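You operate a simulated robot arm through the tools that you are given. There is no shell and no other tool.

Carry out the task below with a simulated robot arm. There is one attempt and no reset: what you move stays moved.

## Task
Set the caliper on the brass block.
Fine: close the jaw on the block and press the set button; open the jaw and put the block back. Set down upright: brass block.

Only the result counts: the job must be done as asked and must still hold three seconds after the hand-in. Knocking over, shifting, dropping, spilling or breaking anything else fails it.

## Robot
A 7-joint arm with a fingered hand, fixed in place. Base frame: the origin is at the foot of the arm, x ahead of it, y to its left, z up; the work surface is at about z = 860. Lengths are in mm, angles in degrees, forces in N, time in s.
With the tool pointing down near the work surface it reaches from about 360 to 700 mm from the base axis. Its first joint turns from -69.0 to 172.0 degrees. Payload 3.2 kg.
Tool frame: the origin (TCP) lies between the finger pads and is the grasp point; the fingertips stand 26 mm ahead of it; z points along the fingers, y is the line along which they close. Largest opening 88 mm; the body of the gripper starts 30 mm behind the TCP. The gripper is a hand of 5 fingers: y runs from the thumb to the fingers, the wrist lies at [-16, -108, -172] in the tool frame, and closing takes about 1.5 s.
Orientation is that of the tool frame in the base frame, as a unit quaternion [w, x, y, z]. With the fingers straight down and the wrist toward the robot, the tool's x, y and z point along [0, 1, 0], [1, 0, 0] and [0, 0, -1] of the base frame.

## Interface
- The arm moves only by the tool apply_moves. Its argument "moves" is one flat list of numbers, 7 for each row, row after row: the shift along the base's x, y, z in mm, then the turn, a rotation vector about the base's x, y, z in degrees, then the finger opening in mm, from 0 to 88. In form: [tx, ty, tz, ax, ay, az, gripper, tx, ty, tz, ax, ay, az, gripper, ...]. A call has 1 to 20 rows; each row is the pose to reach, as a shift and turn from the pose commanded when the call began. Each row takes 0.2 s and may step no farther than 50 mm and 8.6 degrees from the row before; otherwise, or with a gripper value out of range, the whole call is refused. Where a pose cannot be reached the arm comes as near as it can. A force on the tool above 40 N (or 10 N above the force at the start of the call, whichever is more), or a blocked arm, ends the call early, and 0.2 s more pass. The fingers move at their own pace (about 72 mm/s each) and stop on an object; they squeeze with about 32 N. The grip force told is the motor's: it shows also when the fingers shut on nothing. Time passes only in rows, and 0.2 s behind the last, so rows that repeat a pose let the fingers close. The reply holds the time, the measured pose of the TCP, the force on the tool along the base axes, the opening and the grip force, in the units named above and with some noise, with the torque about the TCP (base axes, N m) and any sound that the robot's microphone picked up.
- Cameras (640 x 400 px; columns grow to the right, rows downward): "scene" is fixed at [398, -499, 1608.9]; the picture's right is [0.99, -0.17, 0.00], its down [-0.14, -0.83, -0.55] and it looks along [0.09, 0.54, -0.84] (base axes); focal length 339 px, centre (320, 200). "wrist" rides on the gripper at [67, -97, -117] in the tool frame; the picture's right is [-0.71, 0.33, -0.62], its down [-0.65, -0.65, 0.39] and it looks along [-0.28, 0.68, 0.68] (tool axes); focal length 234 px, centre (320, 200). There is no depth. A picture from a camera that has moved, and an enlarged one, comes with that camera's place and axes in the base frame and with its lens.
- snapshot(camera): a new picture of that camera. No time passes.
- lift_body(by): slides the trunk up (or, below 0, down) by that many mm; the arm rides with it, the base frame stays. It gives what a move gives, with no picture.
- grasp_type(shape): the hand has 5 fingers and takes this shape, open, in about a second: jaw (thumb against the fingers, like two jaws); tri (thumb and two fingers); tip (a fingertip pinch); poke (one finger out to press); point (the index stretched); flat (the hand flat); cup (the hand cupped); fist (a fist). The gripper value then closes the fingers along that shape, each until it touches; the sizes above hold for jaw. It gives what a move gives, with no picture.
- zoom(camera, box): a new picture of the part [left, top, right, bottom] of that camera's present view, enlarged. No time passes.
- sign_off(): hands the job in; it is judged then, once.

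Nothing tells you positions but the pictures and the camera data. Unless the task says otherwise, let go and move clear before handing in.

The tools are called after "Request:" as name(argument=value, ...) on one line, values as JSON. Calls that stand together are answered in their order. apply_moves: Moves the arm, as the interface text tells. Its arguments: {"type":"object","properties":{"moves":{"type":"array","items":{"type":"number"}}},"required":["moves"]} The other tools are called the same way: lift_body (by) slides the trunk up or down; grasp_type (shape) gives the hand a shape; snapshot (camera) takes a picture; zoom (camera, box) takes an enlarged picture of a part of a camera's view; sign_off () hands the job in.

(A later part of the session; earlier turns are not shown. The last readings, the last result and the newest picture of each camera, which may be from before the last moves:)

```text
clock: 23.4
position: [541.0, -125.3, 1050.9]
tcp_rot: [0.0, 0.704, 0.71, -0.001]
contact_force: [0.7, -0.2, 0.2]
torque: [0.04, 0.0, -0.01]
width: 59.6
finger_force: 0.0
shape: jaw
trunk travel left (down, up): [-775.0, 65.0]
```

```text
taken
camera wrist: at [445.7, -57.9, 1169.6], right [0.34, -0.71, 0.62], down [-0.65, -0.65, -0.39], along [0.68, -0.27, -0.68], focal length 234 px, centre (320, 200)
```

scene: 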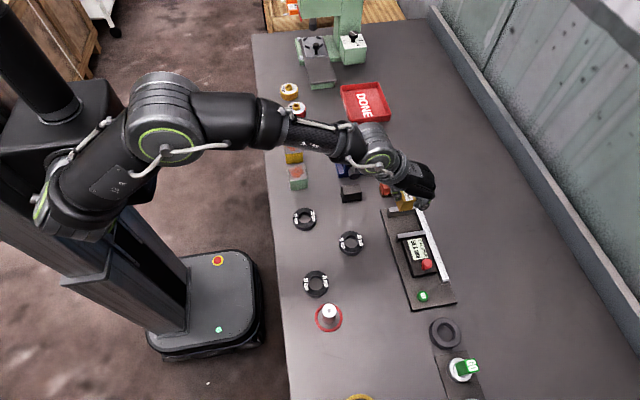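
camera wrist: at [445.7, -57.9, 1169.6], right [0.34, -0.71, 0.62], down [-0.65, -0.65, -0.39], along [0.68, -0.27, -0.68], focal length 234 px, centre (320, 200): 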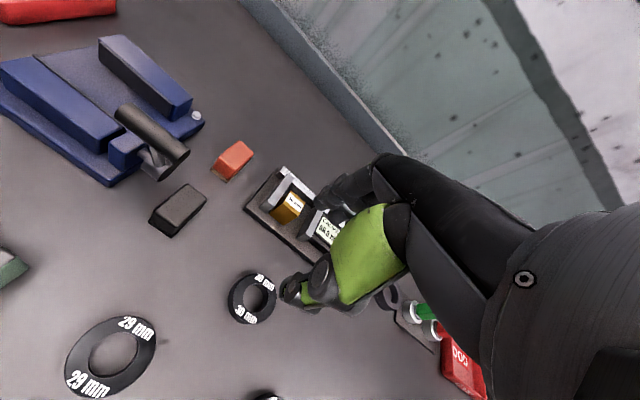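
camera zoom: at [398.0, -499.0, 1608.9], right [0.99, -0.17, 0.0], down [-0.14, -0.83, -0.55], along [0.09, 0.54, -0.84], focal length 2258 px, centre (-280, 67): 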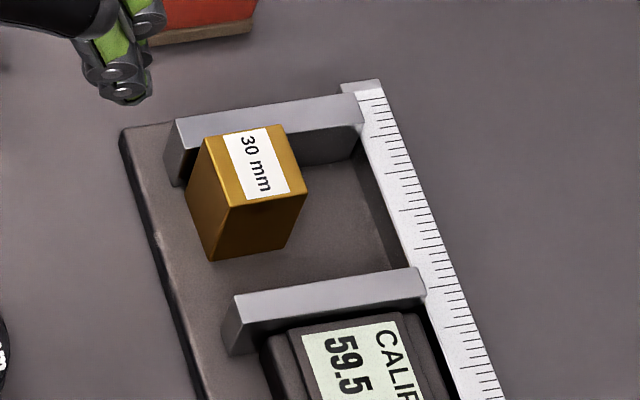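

The block stands square between the jaws near the fixed one. Next I'll hover over the red knob, yawed about 20° for reach, and check whether I can get there.

Request:
apply_moves(moves=[22, -21, 0, 0, 0, -3.3, 60, 45, -43, 0, 0, 0, -6.6, 60, 67, -64, 0, 0, 0, -10, 60, 90, -86, -10, 0, 0, -13.3, 60, 113, -107, -30, 0, 0, -16.6, 60, 135.3, -128.8, -50, 0, 0, -20, 60, 135.3, -128.8, -70, 0, 0, -20, 60, 135.3, -128.8, -70, 0, 0, -20, 60])

Request:
snapshot(camera="wrist")

Request:
zoom(camera="scene", box=[360, 200, 480, 310])

```text
clock: 25.2
position: [676.7, -254.4, 982.6]
tcp_rot: [-0.001, 0.817, 0.577, 0.0]
contact_force: [0.3, 0.5, 0.4]
torque: [-0.02, 0.05, -0.02]
width: 59.5
finger_force: 0.1
shape: jaw
trunk travel left (down, up): [-775.0, 65.0]
```

```text
taken
camera wrist: at [609.0, -158.6, 1103.2], right [0.08, -0.78, 0.62], down [-0.83, -0.39, -0.39], along [0.55, -0.49, -0.68], focal length 234 px, centre (320, 200)
```

wrist: 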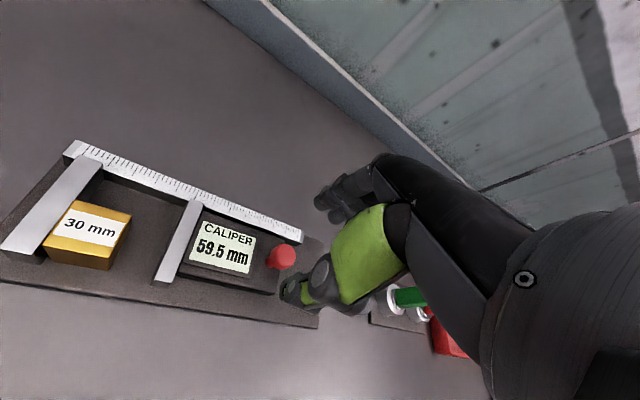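

```text
3.64 times, centred on (420, 255) of scene
camera zoom: at [398.0, -499.0, 1608.9], right [0.99, -0.17, 0.0], down [-0.14, -0.83, -0.55], along [0.09, 0.54, -0.84], focal length 1232 px, centre (-44, 0)
```

zoom: 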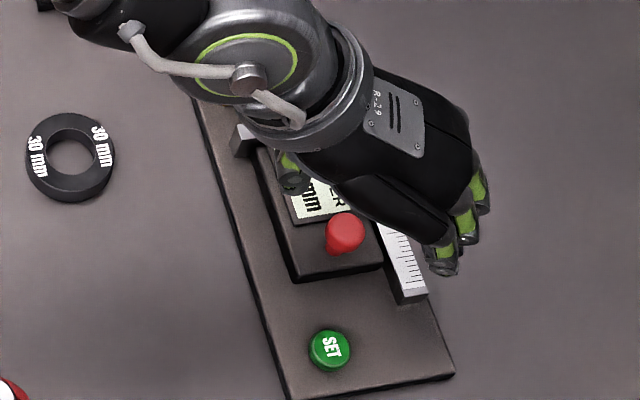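

Reached, and the tip projection lines up with the knob. I'll lower with the fingers open around the knob and check.

Request:
apply_moves(moves=[0, 0, -15, 0, 0, 0, 60, 0, 0, -30, 0, 0, 0, 60, 0, 0, -42, 0, 0, 0, 56, 0, 0, -50, 0, 0, 0, 54, 0, 0, -50, 0, 0, 0, 54])

Request:
zoom(camera="wrist", box=[160, 170, 400, 340])

Request:
zoom(camera="scene", box=[390, 220, 460, 290])

```text
clock: 26.4
position: [676.0, -253.5, 933.6]
tcp_rot: [0.0, 0.817, 0.577, 0.001]
contact_force: [0.0, -0.2, 0.4]
torque: [0.01, 0.02, 0.01]
width: 54.6
finger_force: 0.1
shape: jaw
trunk travel left (down, up): [-775.0, 65.0]
```

```text
2.35 times, centred on (280, 255) of wrist
camera zoom: at [608.8, -157.8, 1051.9], right [0.08, -0.78, 0.62], down [-0.83, -0.39, -0.39], along [0.55, -0.49, -0.68], focal length 551 px, centre (414, 71)
```

zoom: 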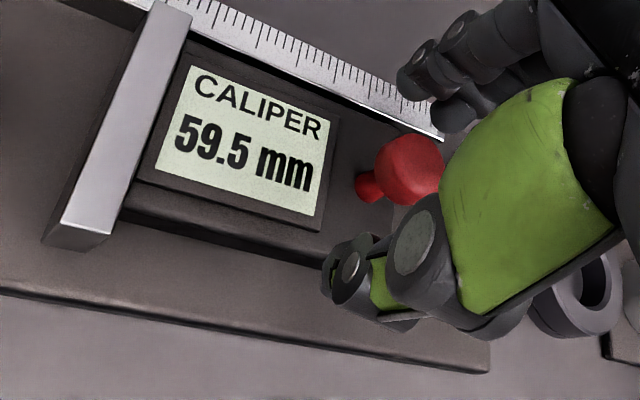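

```text
5.71 times, centred on (425, 255) of scene
camera zoom: at [398.0, -499.0, 1608.9], right [0.99, -0.17, 0.0], down [-0.14, -0.83, -0.55], along [0.09, 0.54, -0.84], focal length 1936 px, centre (-280, -114)
```

zoom: 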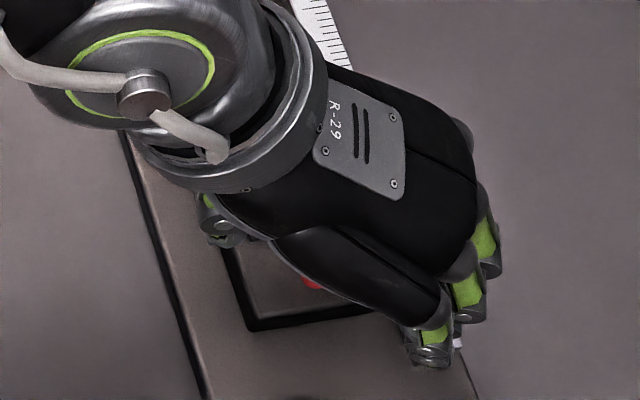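

The knob sits between thumb and fingers. I'll lower 4 mm more and close gently on it.

Request:
apply_moves(moves=[0, 0, -4, 0, 0, 0, 46, 0, 0, -4, 0, 0, 0, 38, 0, 0, -4, 0, 0, 0, 30, 0, 0, -4, 0, 0, 0, 24, 0, 0, -4, 0, 0, 0, 18, 0, 0, -4, 0, 0, 0, 12, 0, 0, -4, 0, 0, 0, 8, 0, 0, -4, 0, 0, 0, 8])

Request:
zoom(camera="wrist", box=[160, 170, 400, 340])

```text
clock: 28.2
position: [675.4, -253.0, 928.7]
tcp_rot: [0.0, 0.817, 0.577, -0.001]
contact_force: [-1.2, 3.3, -1.8]
torque: [0.03, 0.01, 0.0]
width: 12.1
finger_force: 32.2
shape: jaw
trunk travel left (down, up): [-775.0, 65.0]
```

```text
2.35 times, centred on (280, 255) of wrist
camera zoom: at [608.4, -157.6, 1047.9], right [0.08, -0.78, 0.62], down [-0.83, -0.39, -0.39], along [0.55, -0.49, -0.68], focal length 551 px, centre (414, 71)
```

zoom: 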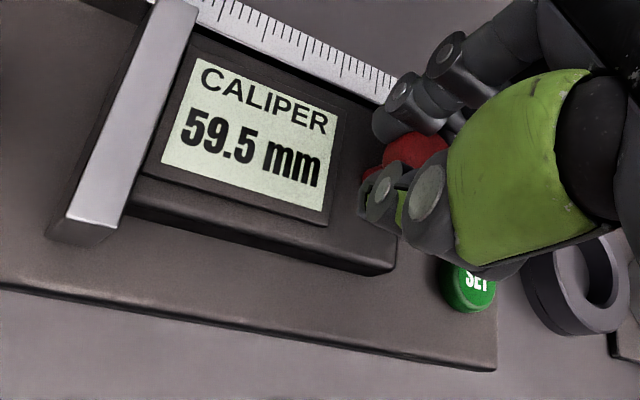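

The knob is gripped. I'll slide it toward the fixed jaw a little first and watch the reading and force.

Request:
apply_moves(moves=[0, 2, 0, 0, 0, 0, 6, 0, 4, 0, 0, 0, 0, 6, 0, 7, 0, 0, 0, 0, 6, 0, 10, 0, 0, 0, 0, 6, 0, 10, 0, 0, 0, 0, 6])

Request:
zoom(camera="wrist", box=[120, 150, 400, 340])

```text
clock: 29.4
position: [675.5, -245.8, 928.7]
tcp_rot: [-0.001, 0.817, 0.576, 0.0]
contact_force: [-4.3, 0.0, -3.4]
torque: [-0.1, 0.03, -0.04]
width: 11.7
finger_force: 31.9
shape: jaw
trunk travel left (down, up): [-775.0, 65.0]
```

```text
2.11 times, centred on (260, 245) of wrist
camera zoom: at [608.7, -149.0, 1048.0], right [0.08, -0.78, 0.62], down [-0.83, -0.39, -0.39], along [0.55, -0.49, -0.68], focal length 493 px, centre (446, 105)
```

zoom: 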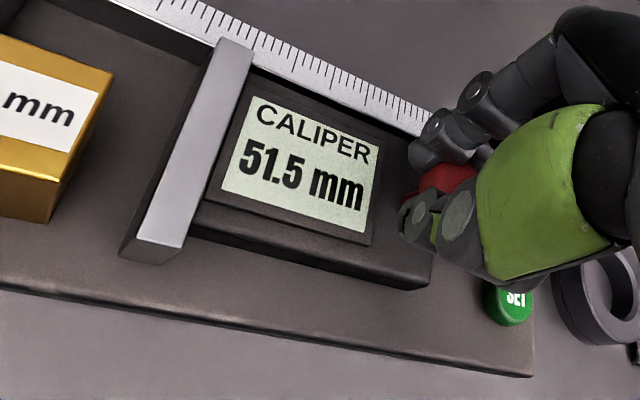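

It slides; the reading is now 51.5. I'll continue.

Request:
apply_moves(moves=[0, 3, 0, 0, 0, 0, 6, 0, 6, 0, 0, 0, 0, 6, 0, 9, 0, 0, 0, 0, 6, 0, 12, 0, 0, 0, 0, 6, 0, 14, 0, 0, 0, 0, 6, 0, 14, 0, 0, 0, 0, 6])

Request:
zoom(camera="wrist", box=[120, 150, 400, 340])

```text
clock: 30.8
position: [676.1, -229.5, 928.1]
tcp_rot: [0.0, 0.817, 0.576, 0.0]
contact_force: [-4.5, -1.4, -3.6]
torque: [-0.05, 0.08, -0.1]
width: 11.5
finger_force: 31.6
shape: jaw
trunk travel left (down, up): [-775.0, 65.0]
```

```text
2.11 times, centred on (260, 245) of wrist
camera zoom: at [608.6, -134.3, 1047.9], right [0.08, -0.78, 0.62], down [-0.83, -0.39, -0.39], along [0.55, -0.49, -0.68], focal length 493 px, centre (446, 105)
```

zoom: 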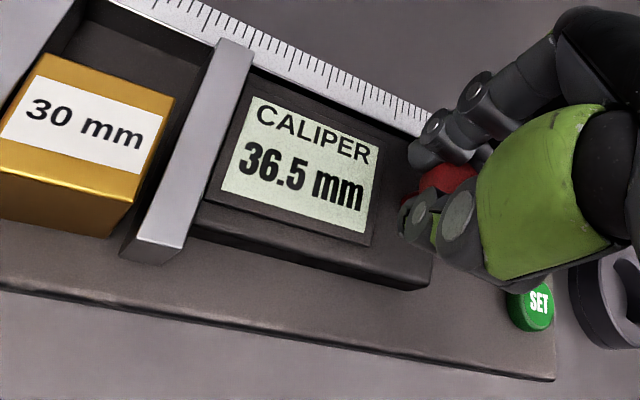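

At 36.5 mm the jaw is close to touching the block. I'll continue in small steps.

Request:
apply_moves(moves=[0, 1.5, 0, 0, 0, 0, 6, 0, 3, 0, 0, 0, 0, 6, 0, 4, 0, 0, 0, 0, 6, 0, 5, 0, 0, 0, 0, 6, 0, 6, 0, 0, 0, 0, 6, 0, 6, 0, 0, 0, 0, 6])

Request:
zoom(camera="wrist", box=[80, 150, 400, 340])

```text
clock: 32.2
position: [674.9, -223.8, 929.4]
tcp_rot: [-0.001, 0.817, 0.576, 0.0]
contact_force: [-4.7, -2.0, -5.5]
torque: [-0.1, 0.05, -0.06]
width: 11.7
finger_force: 32.1
shape: jaw
trunk travel left (down, up): [-775.0, 65.0]
```

```text
2.00 times, centred on (240, 245) of wrist
camera zoom: at [608.8, -128.6, 1048.2], right [0.08, -0.78, 0.62], down [-0.83, -0.39, -0.39], along [0.55, -0.49, -0.68], focal length 468 px, centre (480, 110)
```

zoom: 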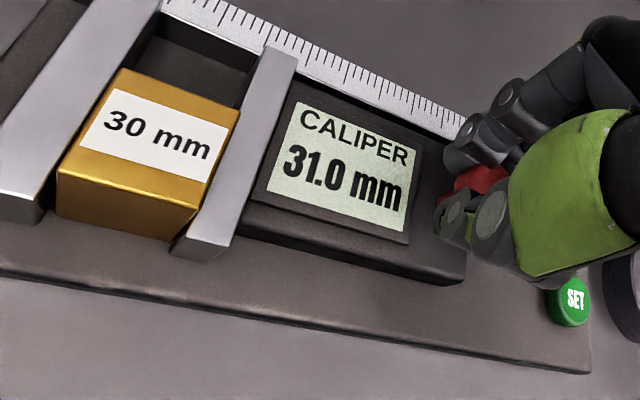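

31.0 mm now. I'll keep going in half-millimetre steps until the force rises.

Request:
apply_moves(moves=[0, 0.5, 0, 0, 0, 0, 6, 0, 1, 0, 0, 0, 0, 6, 0, 1.5, 0, 0, 0, 0, 6, 0, 2, 0, 0, 0, 0, 6, 0, 2, 0, 0, 0, 0, 6])

Request:
zoom(camera="wrist", box=[80, 150, 400, 340])

```text
clock: 33.4
position: [676.0, -221.7, 929.6]
tcp_rot: [0.0, 0.817, 0.577, 0.001]
contact_force: [-6.1, -0.9, -4.7]
torque: [-0.08, 0.11, -0.07]
width: 11.5
finger_force: 31.5
shape: jaw
trunk travel left (down, up): [-775.0, 65.0]
```

```text
2.00 times, centred on (240, 245) of wrist
camera zoom: at [608.6, -126.8, 1048.0], right [0.08, -0.78, 0.62], down [-0.83, -0.39, -0.39], along [0.55, -0.49, -0.68], focal length 468 px, centre (480, 110)
```

zoom: 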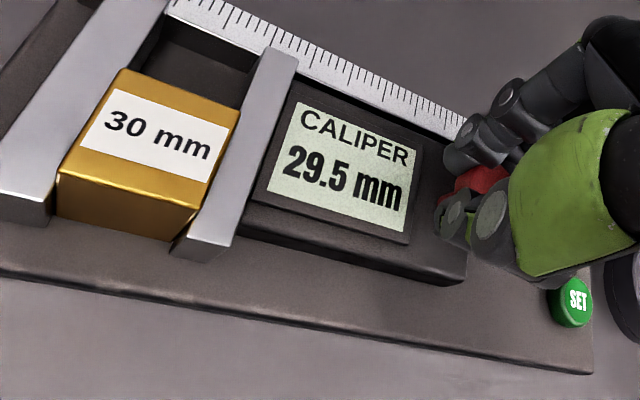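

Reading 29.5, and the force has not risen. I'll check whether there is still a gap between the block and the jaws.

Request:
zoom(camera="wrist", box=[80, 160, 210, 280])

Request:
zoom(camera="scene", box=[380, 195, 430, 235])

Request:
apply_moves(moves=[0, 0.5, 0, 0, 0, 0, 6, 0, 1, 0, 0, 0, 0, 6, 0, 1.5, 0, 0, 0, 0, 6, 0, 1.5, 0, 0, 0, 0, 6])

Request:
zoom(camera="wrist", box=[80, 160, 300, 280])

```text
3.33 times, centred on (145, 220) of wrist
camera zoom: at [608.6, -126.8, 1048.0], right [0.08, -0.78, 0.62], down [-0.83, -0.39, -0.39], along [0.55, -0.49, -0.68], focal length 781 px, centre (903, 133)
```

zoom: 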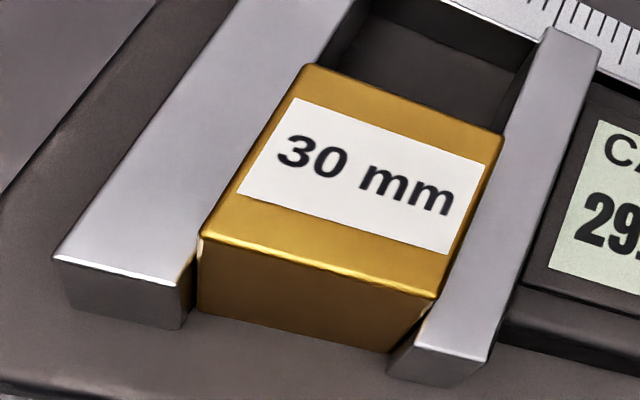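

```text
10.00 times, centred on (405, 215) of scene
camera zoom: at [398.0, -499.0, 1608.9], right [0.99, -0.17, 0.0], down [-0.14, -0.83, -0.55], along [0.09, 0.54, -0.84], focal length 3388 px, centre (-530, 50)
```

zoom: 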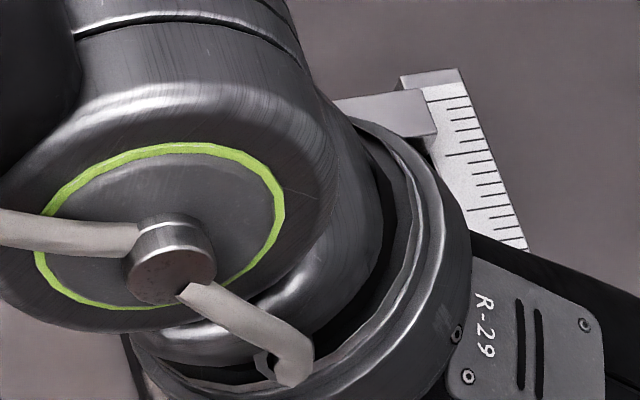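

```text
clock: 34.4
position: [676.3, -221.6, 928.4]
tcp_rot: [-0.001, 0.817, 0.576, 0.001]
contact_force: [-3.4, -5.1, -2.9]
torque: [-0.17, 0.02, -0.08]
width: 11.4
finger_force: 31.8
shape: jaw
trunk travel left (down, up): [-775.0, 65.0]
```

```text
2.91 times, centred on (190, 220) of wrist
camera zoom: at [608.6, -126.3, 1047.9], right [0.07, -0.78, 0.62], down [-0.83, -0.39, -0.39], along [0.55, -0.49, -0.68], focal length 681 px, centre (698, 142)
```

zoom: 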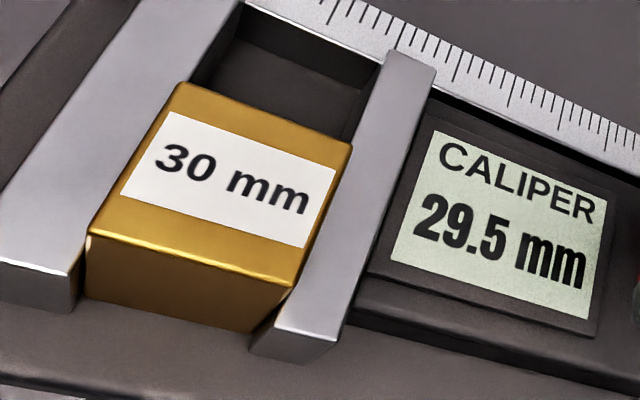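

The force rose while the reading stayed at 29.5, so the jaw is closed on the block. The caliper reads 0.5 off, which is what SET should correct. I'll open the fingers, rise clear and check it stays put.

Request:
apply_moves(moves=[0, 1, 0, 0, 0, 0, 6, 0, 1, 0, 0, 0, 0, 16, 0, 0, 0, 0, 0, 0, 26, 0, -1, 0, 0, 0, 0, 36, 0, -1, 0, 0, 0, 0, 46, 0, -1, 0, 0, 0, 0, 50, 0, -1, 20, 0, 0, 0, 54, 0, -1, 50, 0, 0, 0, 56, -20, -1, 90, 0, 0, 0, 60, -20, -1, 90, 0, 0, 0, 60])

Request:
snapshot(camera="wrist")

Request:
zoom(camera="wrist", box=[120, 150, 320, 300])

Request:
zoom(camera="scene", box=[375, 190, 475, 310])

```text
clock: 36.6
position: [655.6, -221.9, 1018.5]
tcp_rot: [-0.001, 0.817, 0.576, -0.001]
contact_force: [-0.1, -0.1, -0.3]
torque: [0.0, 0.01, 0.03]
width: 59.4
finger_force: 0.1
shape: jaw
trunk travel left (down, up): [-775.0, 65.0]
```

```text
taken
camera wrist: at [589.3, -126.1, 1137.8], right [0.08, -0.78, 0.62], down [-0.83, -0.39, -0.39], along [0.55, -0.49, -0.68], focal length 234 px, centre (320, 200)
```

wrist: 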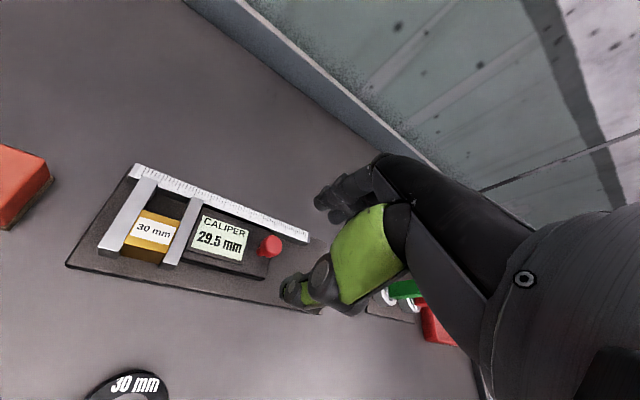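

```text
2.67 times, centred on (220, 225) of wrist
camera zoom: at [589.3, -126.1, 1137.8], right [0.08, -0.78, 0.62], down [-0.83, -0.39, -0.39], along [0.55, -0.49, -0.68], focal length 624 px, centre (587, 133)
```

zoom: 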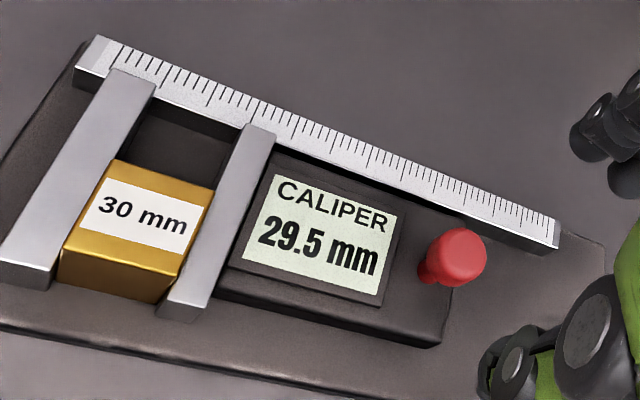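

```text
3.33 times, centred on (425, 250) of scene
camera zoom: at [398.0, -499.0, 1608.9], right [0.99, -0.17, 0.0], down [-0.14, -0.83, -0.55], along [0.09, 0.54, -0.84], focal length 1129 px, centre (-30, 33)
```

zoom: 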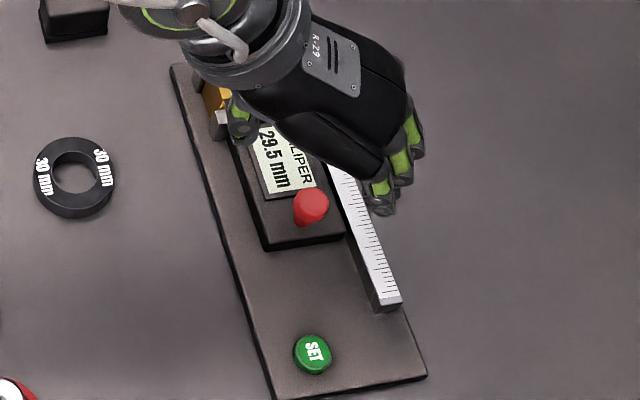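

The reading holds at 29.5 with the hand away. Next is SET. I'll move above it with the fingers closed together and see where the tips point.

Request:
apply_moves(moves=[1, -30, 0, 0, 0, -2, 40, 1, -60, 0, 0, 0, -4, 20, 1, -90, -20, 0, 0, -5, 5, 1, -90, -45, 0, 0, -5, 0, 1, -90, -50, 0, 0, -5, 0, 1, -90, -50, 0, 0, -5, 0, 1, -90, -50, 0, 0, -5, 0])

Request:
snapshot(camera="wrist")

Request:
zoom(camera="wrist", box=[180, 150, 400, 340])

Request:
zoom(camera="scene", box=[375, 230, 475, 330])

```text
clock: 38.2
position: [657.6, -309.8, 966.9]
tcp_rot: [0.0, 0.842, 0.54, 0.0]
contact_force: [0.9, -0.1, 0.1]
torque: [0.0, 0.03, 0.01]
width: 0.1
finger_force: 31.6
shape: jaw
trunk travel left (down, up): [-775.0, 65.0]
```

```text
taken
camera wrist: at [598.6, -209.2, 1086.7], right [0.01, -0.78, 0.62], down [-0.86, -0.32, -0.39], along [0.5, -0.54, -0.68], focal length 234 px, centre (320, 200)
```

wrist: 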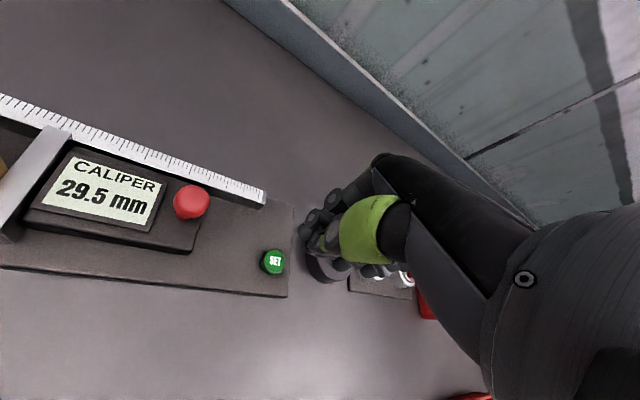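

```text
2.11 times, centred on (290, 245) of wrist
camera zoom: at [598.6, -209.2, 1086.7], right [0.01, -0.78, 0.62], down [-0.86, -0.32, -0.39], along [0.5, -0.54, -0.68], focal length 493 px, centre (383, 105)
```

zoom: 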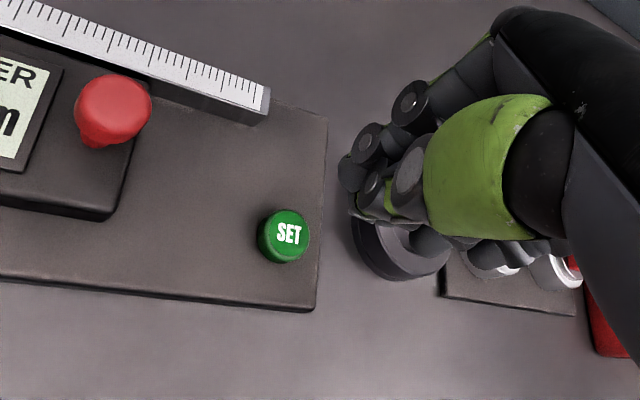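

```text
4.00 times, centred on (425, 280) of scene
camera zoom: at [398.0, -499.0, 1608.9], right [0.99, -0.17, 0.0], down [-0.14, -0.83, -0.55], along [0.09, 0.54, -0.84], focal length 1355 px, centre (-100, -120)
```

zoom: 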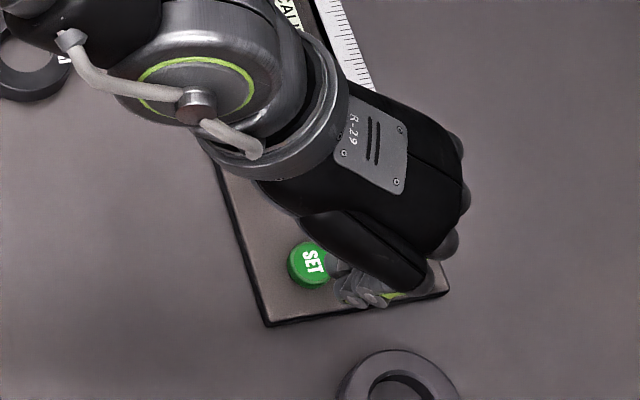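

The tips point at (657, -312), right where SET is. I'll descend toward the button.

Request:
apply_moves(moves=[0, -0.5, -20, 0, 0, 0, 0, 0, -0.5, -40, 0, 0, 0, 0, 0, -0.5, -50, 0, 0, 0, 0, 0, -0.5, -55, 0, 0, 0, 0, 0, -0.5, -55, 0, 0, 0, 0])

Request:
zoom(camera="wrist", box=[180, 150, 400, 340])

Request:
zoom(camera="scene", box=[395, 260, 455, 320])

```text
clock: 39.4
position: [656.6, -311.5, 914.0]
tcp_rot: [0.0, 0.842, 0.54, 0.0]
contact_force: [0.1, 0.0, 0.4]
torque: [0.01, -0.01, -0.01]
width: 0.2
finger_force: 32.0
shape: jaw
trunk travel left (down, up): [-775.0, 65.0]
```

```text
2.11 times, centred on (290, 245) of wrist
camera zoom: at [597.3, -209.9, 1032.9], right [0.01, -0.78, 0.62], down [-0.86, -0.32, -0.39], along [0.5, -0.54, -0.68], focal length 493 px, centre (383, 105)
```

zoom: 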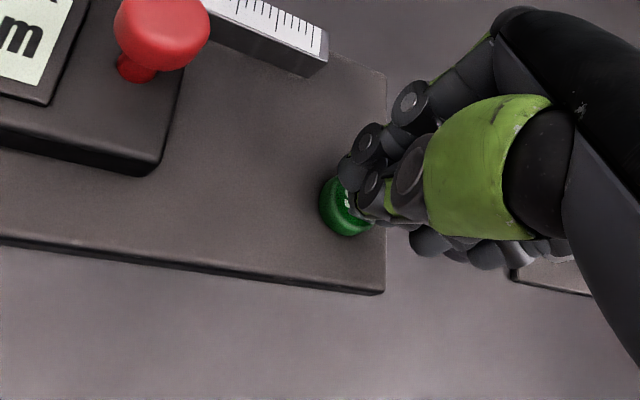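

```text
6.67 times, centred on (425, 290) of scene
camera zoom: at [398.0, -499.0, 1608.9], right [0.99, -0.17, 0.0], down [-0.14, -0.83, -0.55], along [0.09, 0.54, -0.84], focal length 2258 px, centre (-380, -400)
```

zoom: 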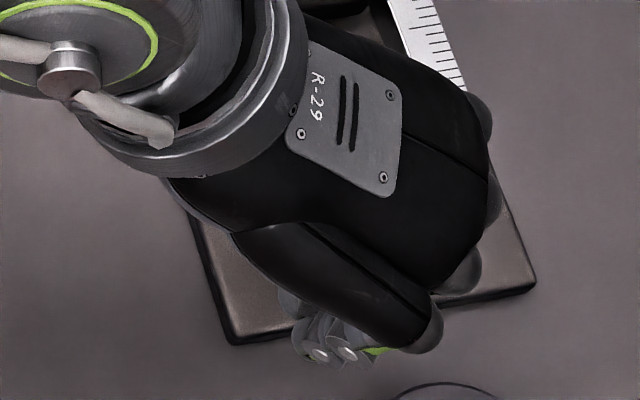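

The tips are centred over SET. I'll press in small steps.

Request:
apply_moves(moves=[0, 0, -2, 0, 0, 0, 0, 0, 0, -4, 0, 0, 0, 0, 0, 0, -6, 0, 0, 0, 0, 0, 0, -8, 0, 0, 0, 0, 0, 0, -9, 0, 0, 0, 0, 0, 0, -9, 0, 0, 0, 0])

Request:
zoom(camera="wrist", box=[120, 120, 400, 340])

```text
clock: 40.8
position: [657.0, -311.4, 906.9]
tcp_rot: [0.0, 0.842, 0.54, 0.001]
contact_force: [0.4, -0.2, 4.0]
torque: [-0.12, -0.02, -0.01]
width: 0.0
finger_force: 32.2
shape: jaw
trunk travel left (down, up): [-775.0, 65.0]
heard: click
```

```text
1.82 times, centred on (260, 230) of wrist
camera zoom: at [598.0, -209.9, 1024.7], right [0.01, -0.78, 0.62], down [-0.86, -0.32, -0.39], along [0.5, -0.54, -0.68], focal length 426 px, centre (429, 146)
```

zoom: 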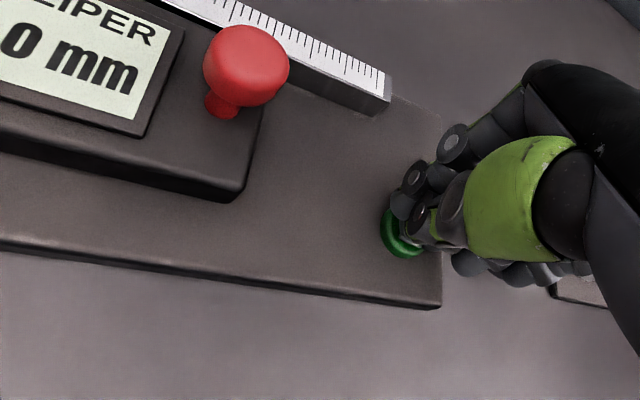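

A click was heard and the display now ends in "0 mm". I'll lift off and check the reading.

Request:
apply_moves(moves=[0, 0, 15, 0, 0, 0, 0, 0, 0, 50, 0, 0, 0, 10, 0, 10, 90, 0, 0, 0, 30, -10, 30, 113, 0, 0, 2, 50, -10, 60, 113, 0, 0, 4, 60, -10, 60, 113, 0, 0, 5, 60])

Request:
snapshot(camera="wrist")

Request:
zoom(camera="wrist", box=[60, 120, 320, 300])

Request:
zoom(camera="scene", box=[375, 190, 475, 310])

```text
clock: 42.2
position: [647.3, -251.5, 1018.1]
tcp_rot: [-0.001, 0.817, 0.576, 0.001]
contact_force: [-0.1, -0.9, -0.6]
torque: [0.02, 0.04, -0.01]
width: 59.7
finger_force: 0.1
shape: jaw
trunk travel left (down, up): [-775.0, 65.0]
```

```text
taken
camera wrist: at [580.4, -155.8, 1136.3], right [0.08, -0.78, 0.62], down [-0.83, -0.39, -0.39], along [0.55, -0.49, -0.68], focal length 234 px, centre (320, 200)
```

wrist: 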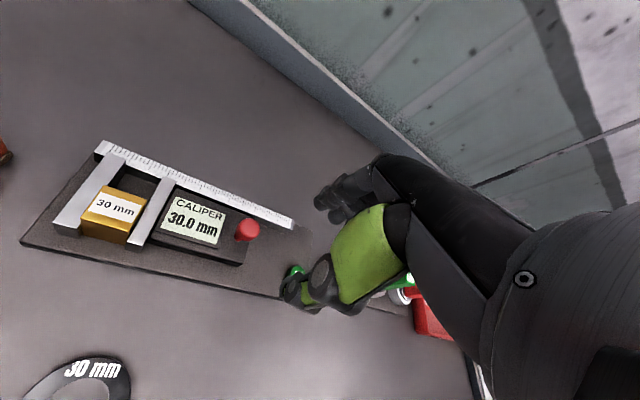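

```text
2.22 times, centred on (190, 210) of wrist
camera zoom: at [580.4, -155.8, 1136.3], right [0.08, -0.78, 0.62], down [-0.83, -0.39, -0.39], along [0.55, -0.49, -0.68], focal length 520 px, centre (609, 178)
```

zoom: 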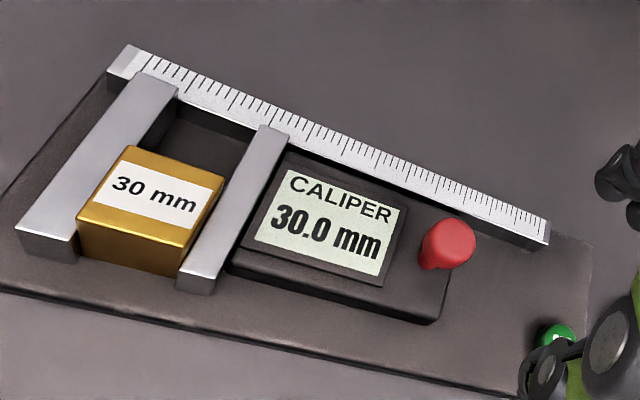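

```text
3.33 times, centred on (425, 250) of scene
camera zoom: at [398.0, -499.0, 1608.9], right [0.99, -0.17, 0.0], down [-0.14, -0.83, -0.55], along [0.09, 0.54, -0.84], focal length 1129 px, centre (-30, 33)
```

zoom: 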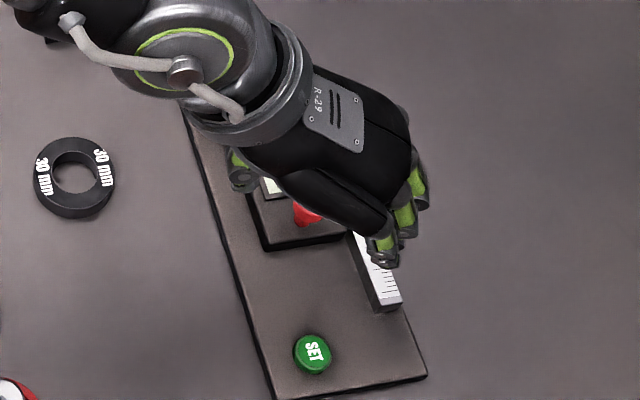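

The caliper now reads 30.0 mm. To open the jaw, I'll go back to the knob, now at about (676, -223), and grip it again.

Request:
apply_moves(moves=[15, 15, 0, 0, 0, 0, 60, 29, 29, -10, 0, 0, 0, 60, 29, 29, -40, 0, 0, 0, 58, 29, 29, -65, 0, 0, 0, 56, 29, 29, -80, 0, 0, 0, 54, 29, 29, -80, 0, 0, 0, 54])

Request:
zoom(camera="wrist", box=[120, 150, 400, 340])

```text
clock: 43.6
position: [674.9, -222.6, 938.5]
tcp_rot: [0.0, 0.817, 0.577, 0.0]
contact_force: [0.3, 0.9, 0.3]
torque: [0.03, -0.03, 0.0]
width: 54.9
finger_force: 0.1
shape: jaw
trunk travel left (down, up): [-775.0, 65.0]
```

```text
2.11 times, centred on (260, 245) of wrist
camera zoom: at [608.6, -127.3, 1056.3], right [0.08, -0.78, 0.62], down [-0.83, -0.39, -0.39], along [0.55, -0.49, -0.68], focal length 493 px, centre (446, 105)
```

zoom: 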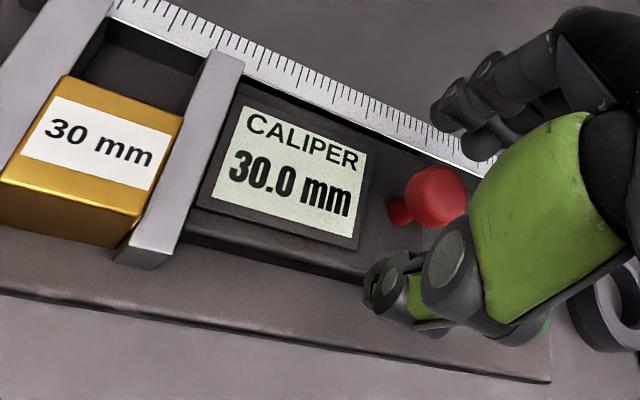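

The alignment matches the first grip. I'll lower, close, then pull the slider back.

Request:
apply_moves(moves=[0, 0, -5, 0, 0, 0, 50, 0, 0, -9, 0, 0, 0, 44, 0, 0, -9, 0, 0, 0, 36, 0, 0, -9, 0, 0, 0, 28, 0, 0, -9, 0, 0, 0, 20, 0, 0, -9, 0, 0, 0, 12, 0, 0, -9, 0, 0, 0, 6, 0, 0, -9, 0, 0, 0, 6])

Request:
apply_moves(moves=[0, -2, 0, 0, 0, 0, 6, 0, -4, 0, 0, 0, 0, 6, 0, -7, 0, 0, 0, 0, 6, 0, -10, 0, 0, 0, 0, 6, 0, -13, 0, 0, 0, 0, 6, 0, -16, 0, 0, 0, 0, 6, 0, -19, 0, 0, 0, 0, 6, 0, -22, 0, 0, 0, 0, 6, 0, -22, 0, 0, 0, 0, 6])

Request:
zoom(camera="wrist", box=[80, 150, 400, 340])

```text
clock: 45.4
position: [675.9, -222.2, 927.5]
tcp_rot: [-0.001, 0.817, 0.577, 0.0]
contact_force: [-0.3, 0.8, 0.2]
torque: [-0.04, -0.05, 0.01]
width: 10.8
finger_force: 32.0
shape: jaw
trunk travel left (down, up): [-775.0, 65.0]
```

```text
clock: 47.4
position: [675.9, -245.7, 928.1]
tcp_rot: [-0.001, 0.817, 0.576, 0.0]
contact_force: [-5.8, 0.6, -5.8]
torque: [-0.03, 0.05, -0.04]
width: 10.5
finger_force: 32.2
shape: jaw
trunk travel left (down, up): [-775.0, 65.0]
```

```text
2.00 times, centred on (240, 245) of wrist
camera zoom: at [609.1, -149.6, 1047.4], right [0.08, -0.78, 0.62], down [-0.83, -0.39, -0.39], along [0.55, -0.49, -0.68], focal length 468 px, centre (480, 110)
```

zoom: 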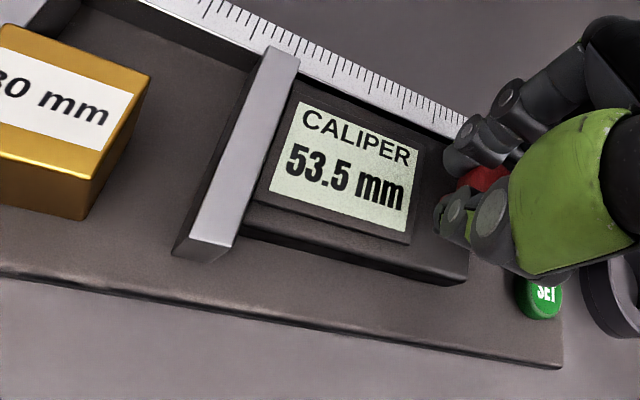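

It reads 53.5 now. I'll pull back to about 60, where it began, then release and rise.

Request:
apply_moves(moves=[0, -2, 0, 0, 0, 0, 6, 0, -4, 0, 0, 0, 0, 6, 0, -6.5, 0, 0, 0, 0, 6, 0, -6.5, 0, 0, 0, 0, 6, 0, -6.5, 0, 0, 0, 0, 16, 0, -6.5, 0, 0, 0, 0, 26, 0, -6.5, 0, 0, 0, 0, 36, 0, -6.5, 0, 0, 0, 0, 46, 0, -6.5, 2, 0, 0, 0, 52, 0, -6.5, 22, 0, 0, 0, 54, 0, -6.5, 55, 0, 0, 0, 56, -20, -6.5, 90, 0, 0, 0, 60, -60, 10, 115, 0, 0, 0, 60, -105, 30, 115, 0, 0, 2, 60, -120, 60, 115, 0, 0, 4, 60, -120, 60, 115, 0, 0, 4, 60])

Request:
snapshot(camera="wrist")

Request:
zoom(camera="scene", box=[375, 180, 475, 310])

Request:
zoom(camera="scene", box=[380, 190, 440, 250])

```text
clock: 50.8
position: [554.8, -184.6, 1043.7]
tcp_rot: [-0.001, 0.796, 0.605, 0.0]
contact_force: [0.7, -0.7, -0.1]
torque: [0.02, 0.02, -0.01]
width: 59.4
finger_force: 0.1
shape: jaw
trunk travel left (down, up): [-775.0, 65.0]
```

```text
taken
camera wrist: at [482.2, -94.2, 1163.0], right [0.13, -0.77, 0.62], down [-0.8, -0.45, -0.39], along [0.58, -0.45, -0.68], focal length 234 px, centre (320, 200)
```

wrist: 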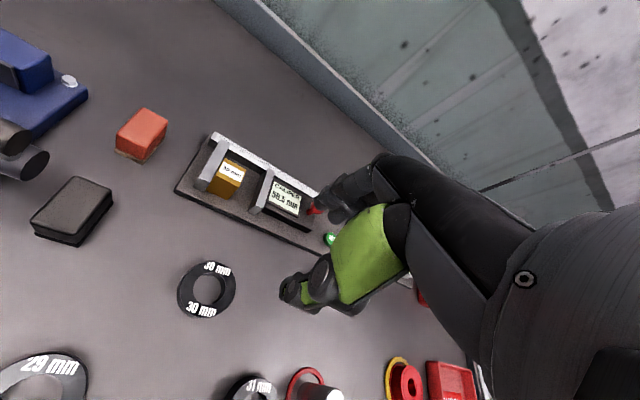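

```text
3.08 times, centred on (425, 245) of scene
camera zoom: at [398.0, -499.0, 1608.9], right [0.99, -0.17, 0.0], down [-0.14, -0.83, -0.55], along [0.09, 0.54, -0.84], focal length 1042 px, centre (-3, 62)
```

zoom: 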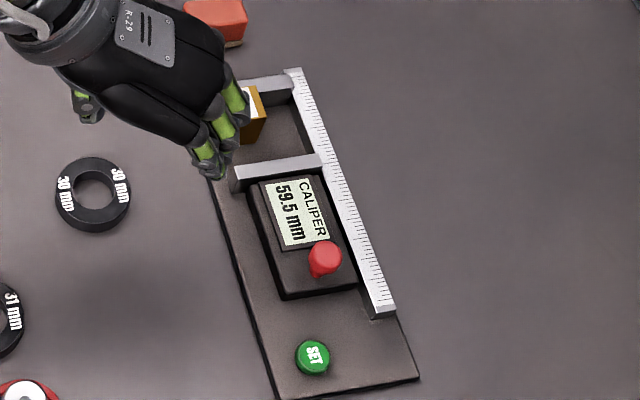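

```text
6.67 times, centred on (410, 220) of scene
camera zoom: at [398.0, -499.0, 1608.9], right [0.99, -0.17, 0.0], down [-0.14, -0.83, -0.55], along [0.09, 0.54, -0.84], focal length 2258 px, centre (-280, 67)
```

zoom: 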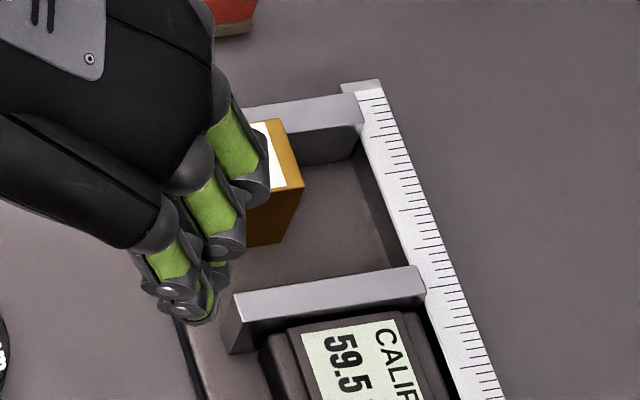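

The jaw is open again at 59.5. Next I'll pick up the block, now against the fixed jaw at about (660.7, -121). I'll hover above it and check.

Request:
apply_moves(moves=[20, 12, 0, 0, 0, 4, 56, 50, 30, -5, 0, 0, 8, 52, 80, 50, -15, 0, 0, 12, 48, 104.7, 64, -30, 0, 0, 16, 46, 104.7, 64, -75, 0, 0, 16, 46, 104.7, 64, -75, 0, 0, 16, 46])

Request:
zoom(camera="wrist", box=[180, 180, 400, 390])

Request:
zoom(camera="scene", box=[375, 190, 435, 250])

```text
clock: 52.2
position: [659.1, -120.9, 970.3]
tcp_rot: [0.0, 0.704, 0.71, 0.001]
contact_force: [0.3, 0.7, -0.8]
torque: [0.0, -0.01, 0.0]
width: 46.4
finger_force: 0.1
shape: jaw
trunk travel left (down, up): [-775.0, 65.0]
```

```text
1.90 times, centred on (290, 285) of wrist
camera zoom: at [564.0, -54.9, 1088.5], right [0.34, -0.71, 0.62], down [-0.65, -0.65, -0.39], along [0.68, -0.27, -0.68], focal length 446 px, centre (377, 38)
```

zoom: 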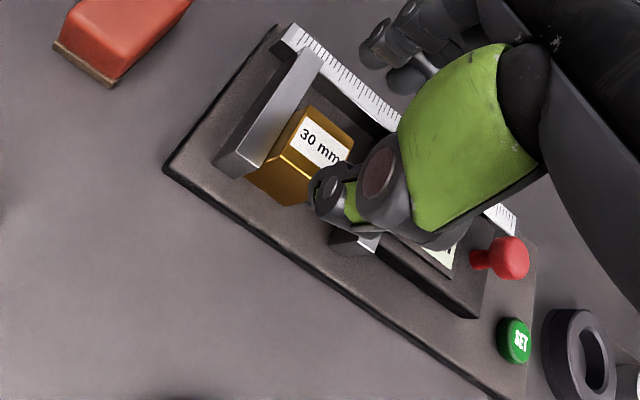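

```text
6.67 times, centred on (405, 220) of scene
camera zoom: at [398.0, -499.0, 1608.9], right [0.99, -0.17, 0.0], down [-0.14, -0.83, -0.55], along [0.09, 0.54, -0.84], focal length 2258 px, centre (-247, 67)
```

zoom: 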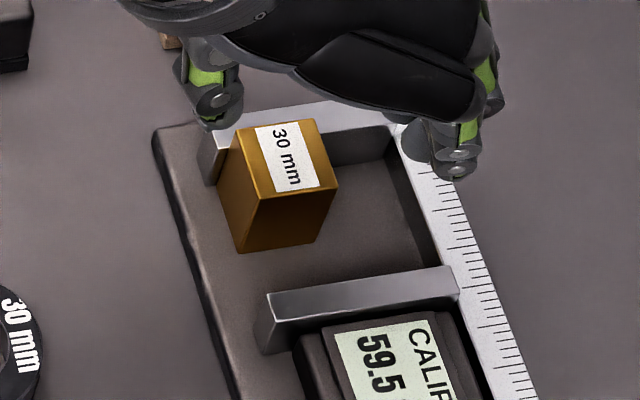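

The block is at about (659, -121). I'll descend and grip it in the same way as before.

Request:
apply_moves(moves=[-1.5, 0, -15, 0, 0, 0, 46, -1.5, 0, -30, 0, 0, 0, 46, -1.5, 0, -40, 0, 0, 0, 44, -1.5, 0, -45.5, 0, 0, 0, 44, -1.5, 0, -45.5, 0, 0, 0, 44])

Request:
zoom(camera="wrist", box=[180, 180, 400, 390])

Request:
zoom(camera="scene", box=[375, 190, 435, 250])

```text
clock: 53.4
position: [659.5, -120.2, 924.9]
tcp_rot: [0.0, 0.705, 0.709, 0.0]
contact_force: [-0.5, 0.3, 2.4]
torque: [0.07, -0.11, 0.02]
width: 44.2
finger_force: 0.0
shape: jaw
trunk travel left (down, up): [-775.0, 65.0]
```

```text
1.90 times, centred on (290, 285) of wrist
camera zoom: at [563.2, -54.6, 1043.1], right [0.34, -0.71, 0.62], down [-0.65, -0.65, -0.39], along [0.68, -0.27, -0.68], focal length 446 px, centre (377, 38)
```

zoom: 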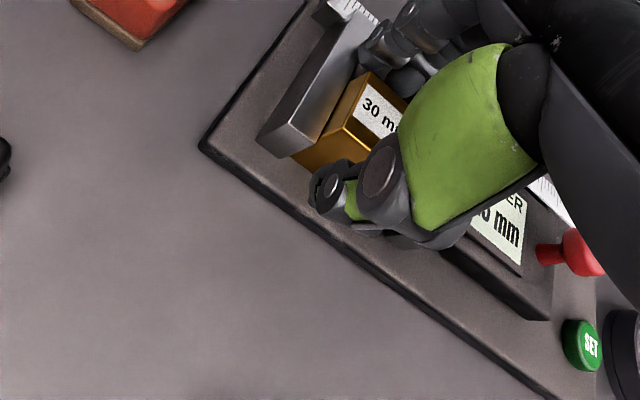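

```text
6.67 times, centred on (405, 220) of scene
camera zoom: at [398.0, -499.0, 1608.9], right [0.99, -0.17, 0.0], down [-0.14, -0.83, -0.55], along [0.09, 0.54, -0.84], focal length 2258 px, centre (-247, 67)
```

zoom: 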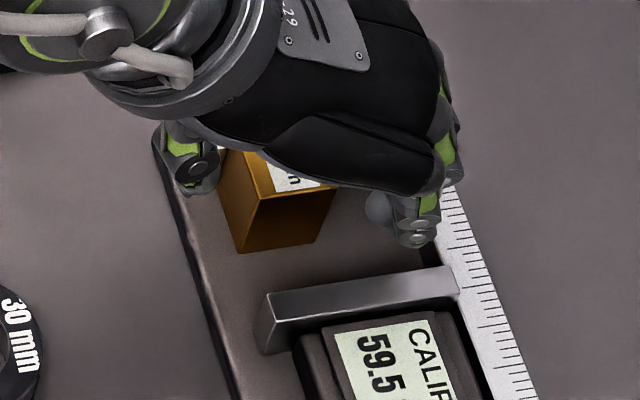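

There is a light contact: a fingertip brushes the fixed jaw's top end. I'll raise 2.5 mm and shift 3 mm toward -y before gripping.

Request:
apply_moves(moves=[0, 0, 2.5, 0, 0, 0, 44, 0, -3, 2.5, 0, 0, 0, 44, 0, -3, 2.5, 0, 0, 0, 44])

Request:
apply_moves(moves=[0, 0, 0, 0, 0, 0, 38, 0, 0, 0, 0, 0, 0, 32, 0, 0, 0, 0, 0, 0, 26, 0, 0, 0, 0, 0, 0, 20, 0, 0, 0, 0, 0, 0, 18, 0, 0, 0, 0, 0, 0, 18])

Request:
zoom(camera="wrist", box=[180, 180, 400, 390])

```text
clock: 54.2
position: [659.2, -124.2, 926.8]
tcp_rot: [0.0, 0.705, 0.709, 0.0]
contact_force: [0.4, -0.2, -0.6]
torque: [0.04, 0.01, 0.01]
width: 44.7
finger_force: 0.0
shape: jaw
trunk travel left (down, up): [-775.0, 65.0]
```

```text
clock: 55.6
position: [658.5, -123.8, 926.3]
tcp_rot: [0.0, 0.705, 0.71, 0.0]
contact_force: [-0.9, -0.3, -0.6]
torque: [0.01, 0.0, -0.05]
width: 25.0
finger_force: 32.0
shape: jaw
trunk travel left (down, up): [-775.0, 65.0]
```

```text
1.90 times, centred on (290, 285) of wrist
camera zoom: at [563.8, -57.8, 1045.3], right [0.34, -0.71, 0.62], down [-0.65, -0.65, -0.39], along [0.68, -0.27, -0.68], focal length 446 px, centre (377, 38)
```

zoom: 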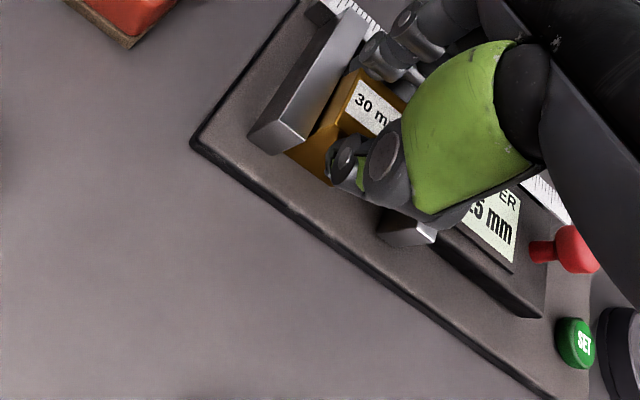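

The grip is good. I'll ease the block off the fixed jaw, lift it, and carry it back over its original spot at about (557.5, -403), restoring the original yaw.

Request:
apply_moves(moves=[0, -1, 3, 0, 0, 0, 16, 0, -3, 12, 0, 0, 0, 16, 0, -3, 40, 0, 0, 0, 16, 0, -3, 80, 0, 0, 0, 16, -12, -40, 90, 0, 0, 0.5, 16, -26, -78, 90, 0, 0, 1, 16, -40, -116, 90, 0, 0, 1.5, 16, -54, -154, 90, 0, 0, 2, 16, -68, -192, 90, 0, 0, 2.5, 16, -82, -230, 90, 0, 0, 3, 16, -95, -265, 90, 0, 0, 3.2, 16, -101.7, -282.2, 80, 0, 0, 3.2, 16, -101.7, -282.2, 60, 0, 0, 3.2, 16, -101.7, -282.2, 60, 0, 0, 3.2, 16])

Request:
zoom(camera="wrist", box=[180, 180, 400, 390])

Request:
snapshot(camera="scene")

Request:
zoom(camera="scene", box=[370, 190, 470, 310])

```text
clock: 58.6
position: [555.6, -407.7, 985.7]
tcp_rot: [0.0, 0.684, 0.729, -0.001]
contact_force: [-0.4, 0.4, -3.1]
torque: [-0.01, 0.01, 0.0]
width: 24.8
finger_force: 32.2
shape: jaw
trunk travel left (down, up): [-775.0, 65.0]
```

```text
1.90 times, centred on (290, 285) of wrist
camera zoom: at [457.4, -346.2, 1104.4], right [0.38, -0.69, 0.62], down [-0.61, -0.69, -0.39], along [0.7, -0.23, -0.68], focal length 446 px, centre (377, 38)
```

zoom: 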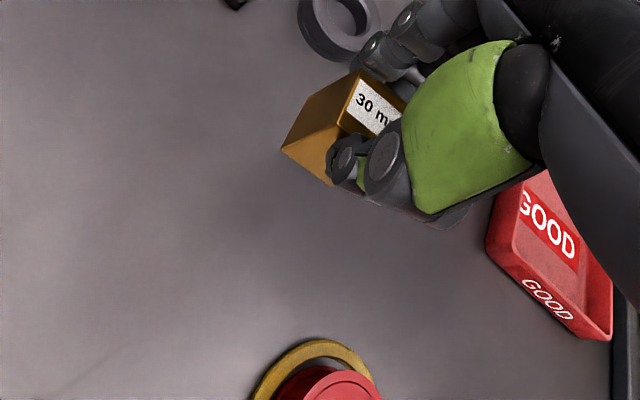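

```text
taken
```

scene: 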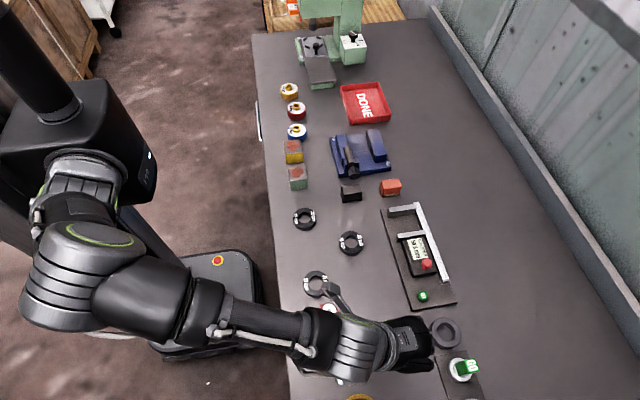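

```text
3.33 times, centred on (420, 250) of scene
camera zoom: at [398.0, -499.0, 1608.9], right [0.99, -0.17, 0.0], down [-0.14, -0.83, -0.55], along [0.09, 0.54, -0.84], focal length 1129 px, centre (-13, 33)
```

zoom: 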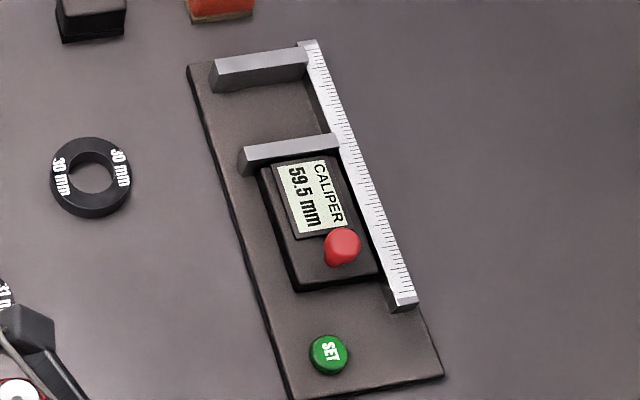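

The block is over its original spot and the caliper looks fine. I'll lower to just above the table, then creep to contact.

Request:
apply_moves(moves=[0, 0, -20, 0, 0, 0, 16, 0, 0, -40, 0, 0, 0, 16, 0, 0, -55, 0, 0, 0, 16, 0, 0, -65, 0, 0, 0, 16, 0, 0, -65, 0, 0, 0, 16])

Request:
zoom(camera="wrist", box=[180, 180, 400, 390])

Request:
apply_moves(moves=[0, 0, -1, 0, 0, 0, 16, 0, 0, -2, 0, 0, 0, 16, 0, 0, -3, 0, 0, 0, 16, 0, 0, -4, 0, 0, 0, 16, 0, 0, -4, 0, 0, 0, 16])

```text
clock: 59.8
position: [558.6, -406.0, 919.0]
tcp_rot: [-0.001, 0.684, 0.729, 0.0]
contact_force: [0.2, -0.4, -3.4]
torque: [0.0, -0.01, -0.01]
width: 24.8
finger_force: 32.2
shape: jaw
trunk travel left (down, up): [-775.0, 65.0]
```

```text
1.90 times, centred on (290, 285) of wrist
camera zoom: at [458.6, -345.7, 1039.0], right [0.38, -0.69, 0.62], down [-0.61, -0.69, -0.39], along [0.7, -0.24, -0.68], focal length 446 px, centre (377, 38)
```

zoom: 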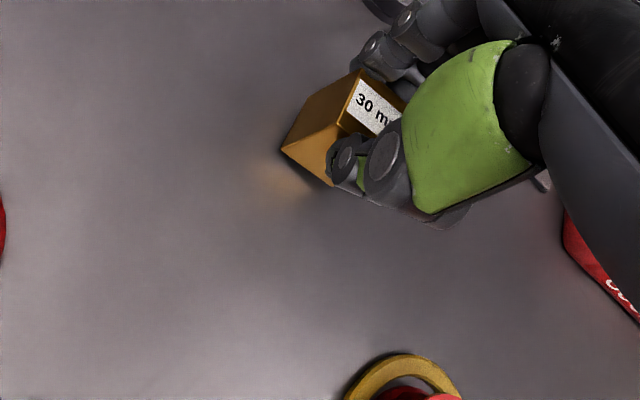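

```text
clock: 61.0
position: [558.1, -405.4, 917.0]
tcp_rot: [0.001, 0.685, 0.729, 0.0]
contact_force: [-1.1, 0.3, -2.4]
torque: [0.0, 0.01, 0.04]
width: 24.8
finger_force: 32.1
shape: jaw
trunk travel left (down, up): [-775.0, 65.0]
```

Request:
apply_moves(moves=[0, 0, -0.7, 0, 0, 0, 16, 0, 0, -1.4, 0, 0, 0, 16, 0, 0, -2, 0, 0, 0, 16, 0, 0, -2, 0, 0, 0, 16])

```text
clock: 62.0
position: [556.5, -406.8, 914.5]
tcp_rot: [0.0, 0.685, 0.729, 0.0]
contact_force: [0.3, 0.0, -2.2]
torque: [0.02, -0.03, 0.03]
width: 24.7
finger_force: 32.3
shape: jaw
trunk travel left (down, up): [-775.0, 65.0]
```

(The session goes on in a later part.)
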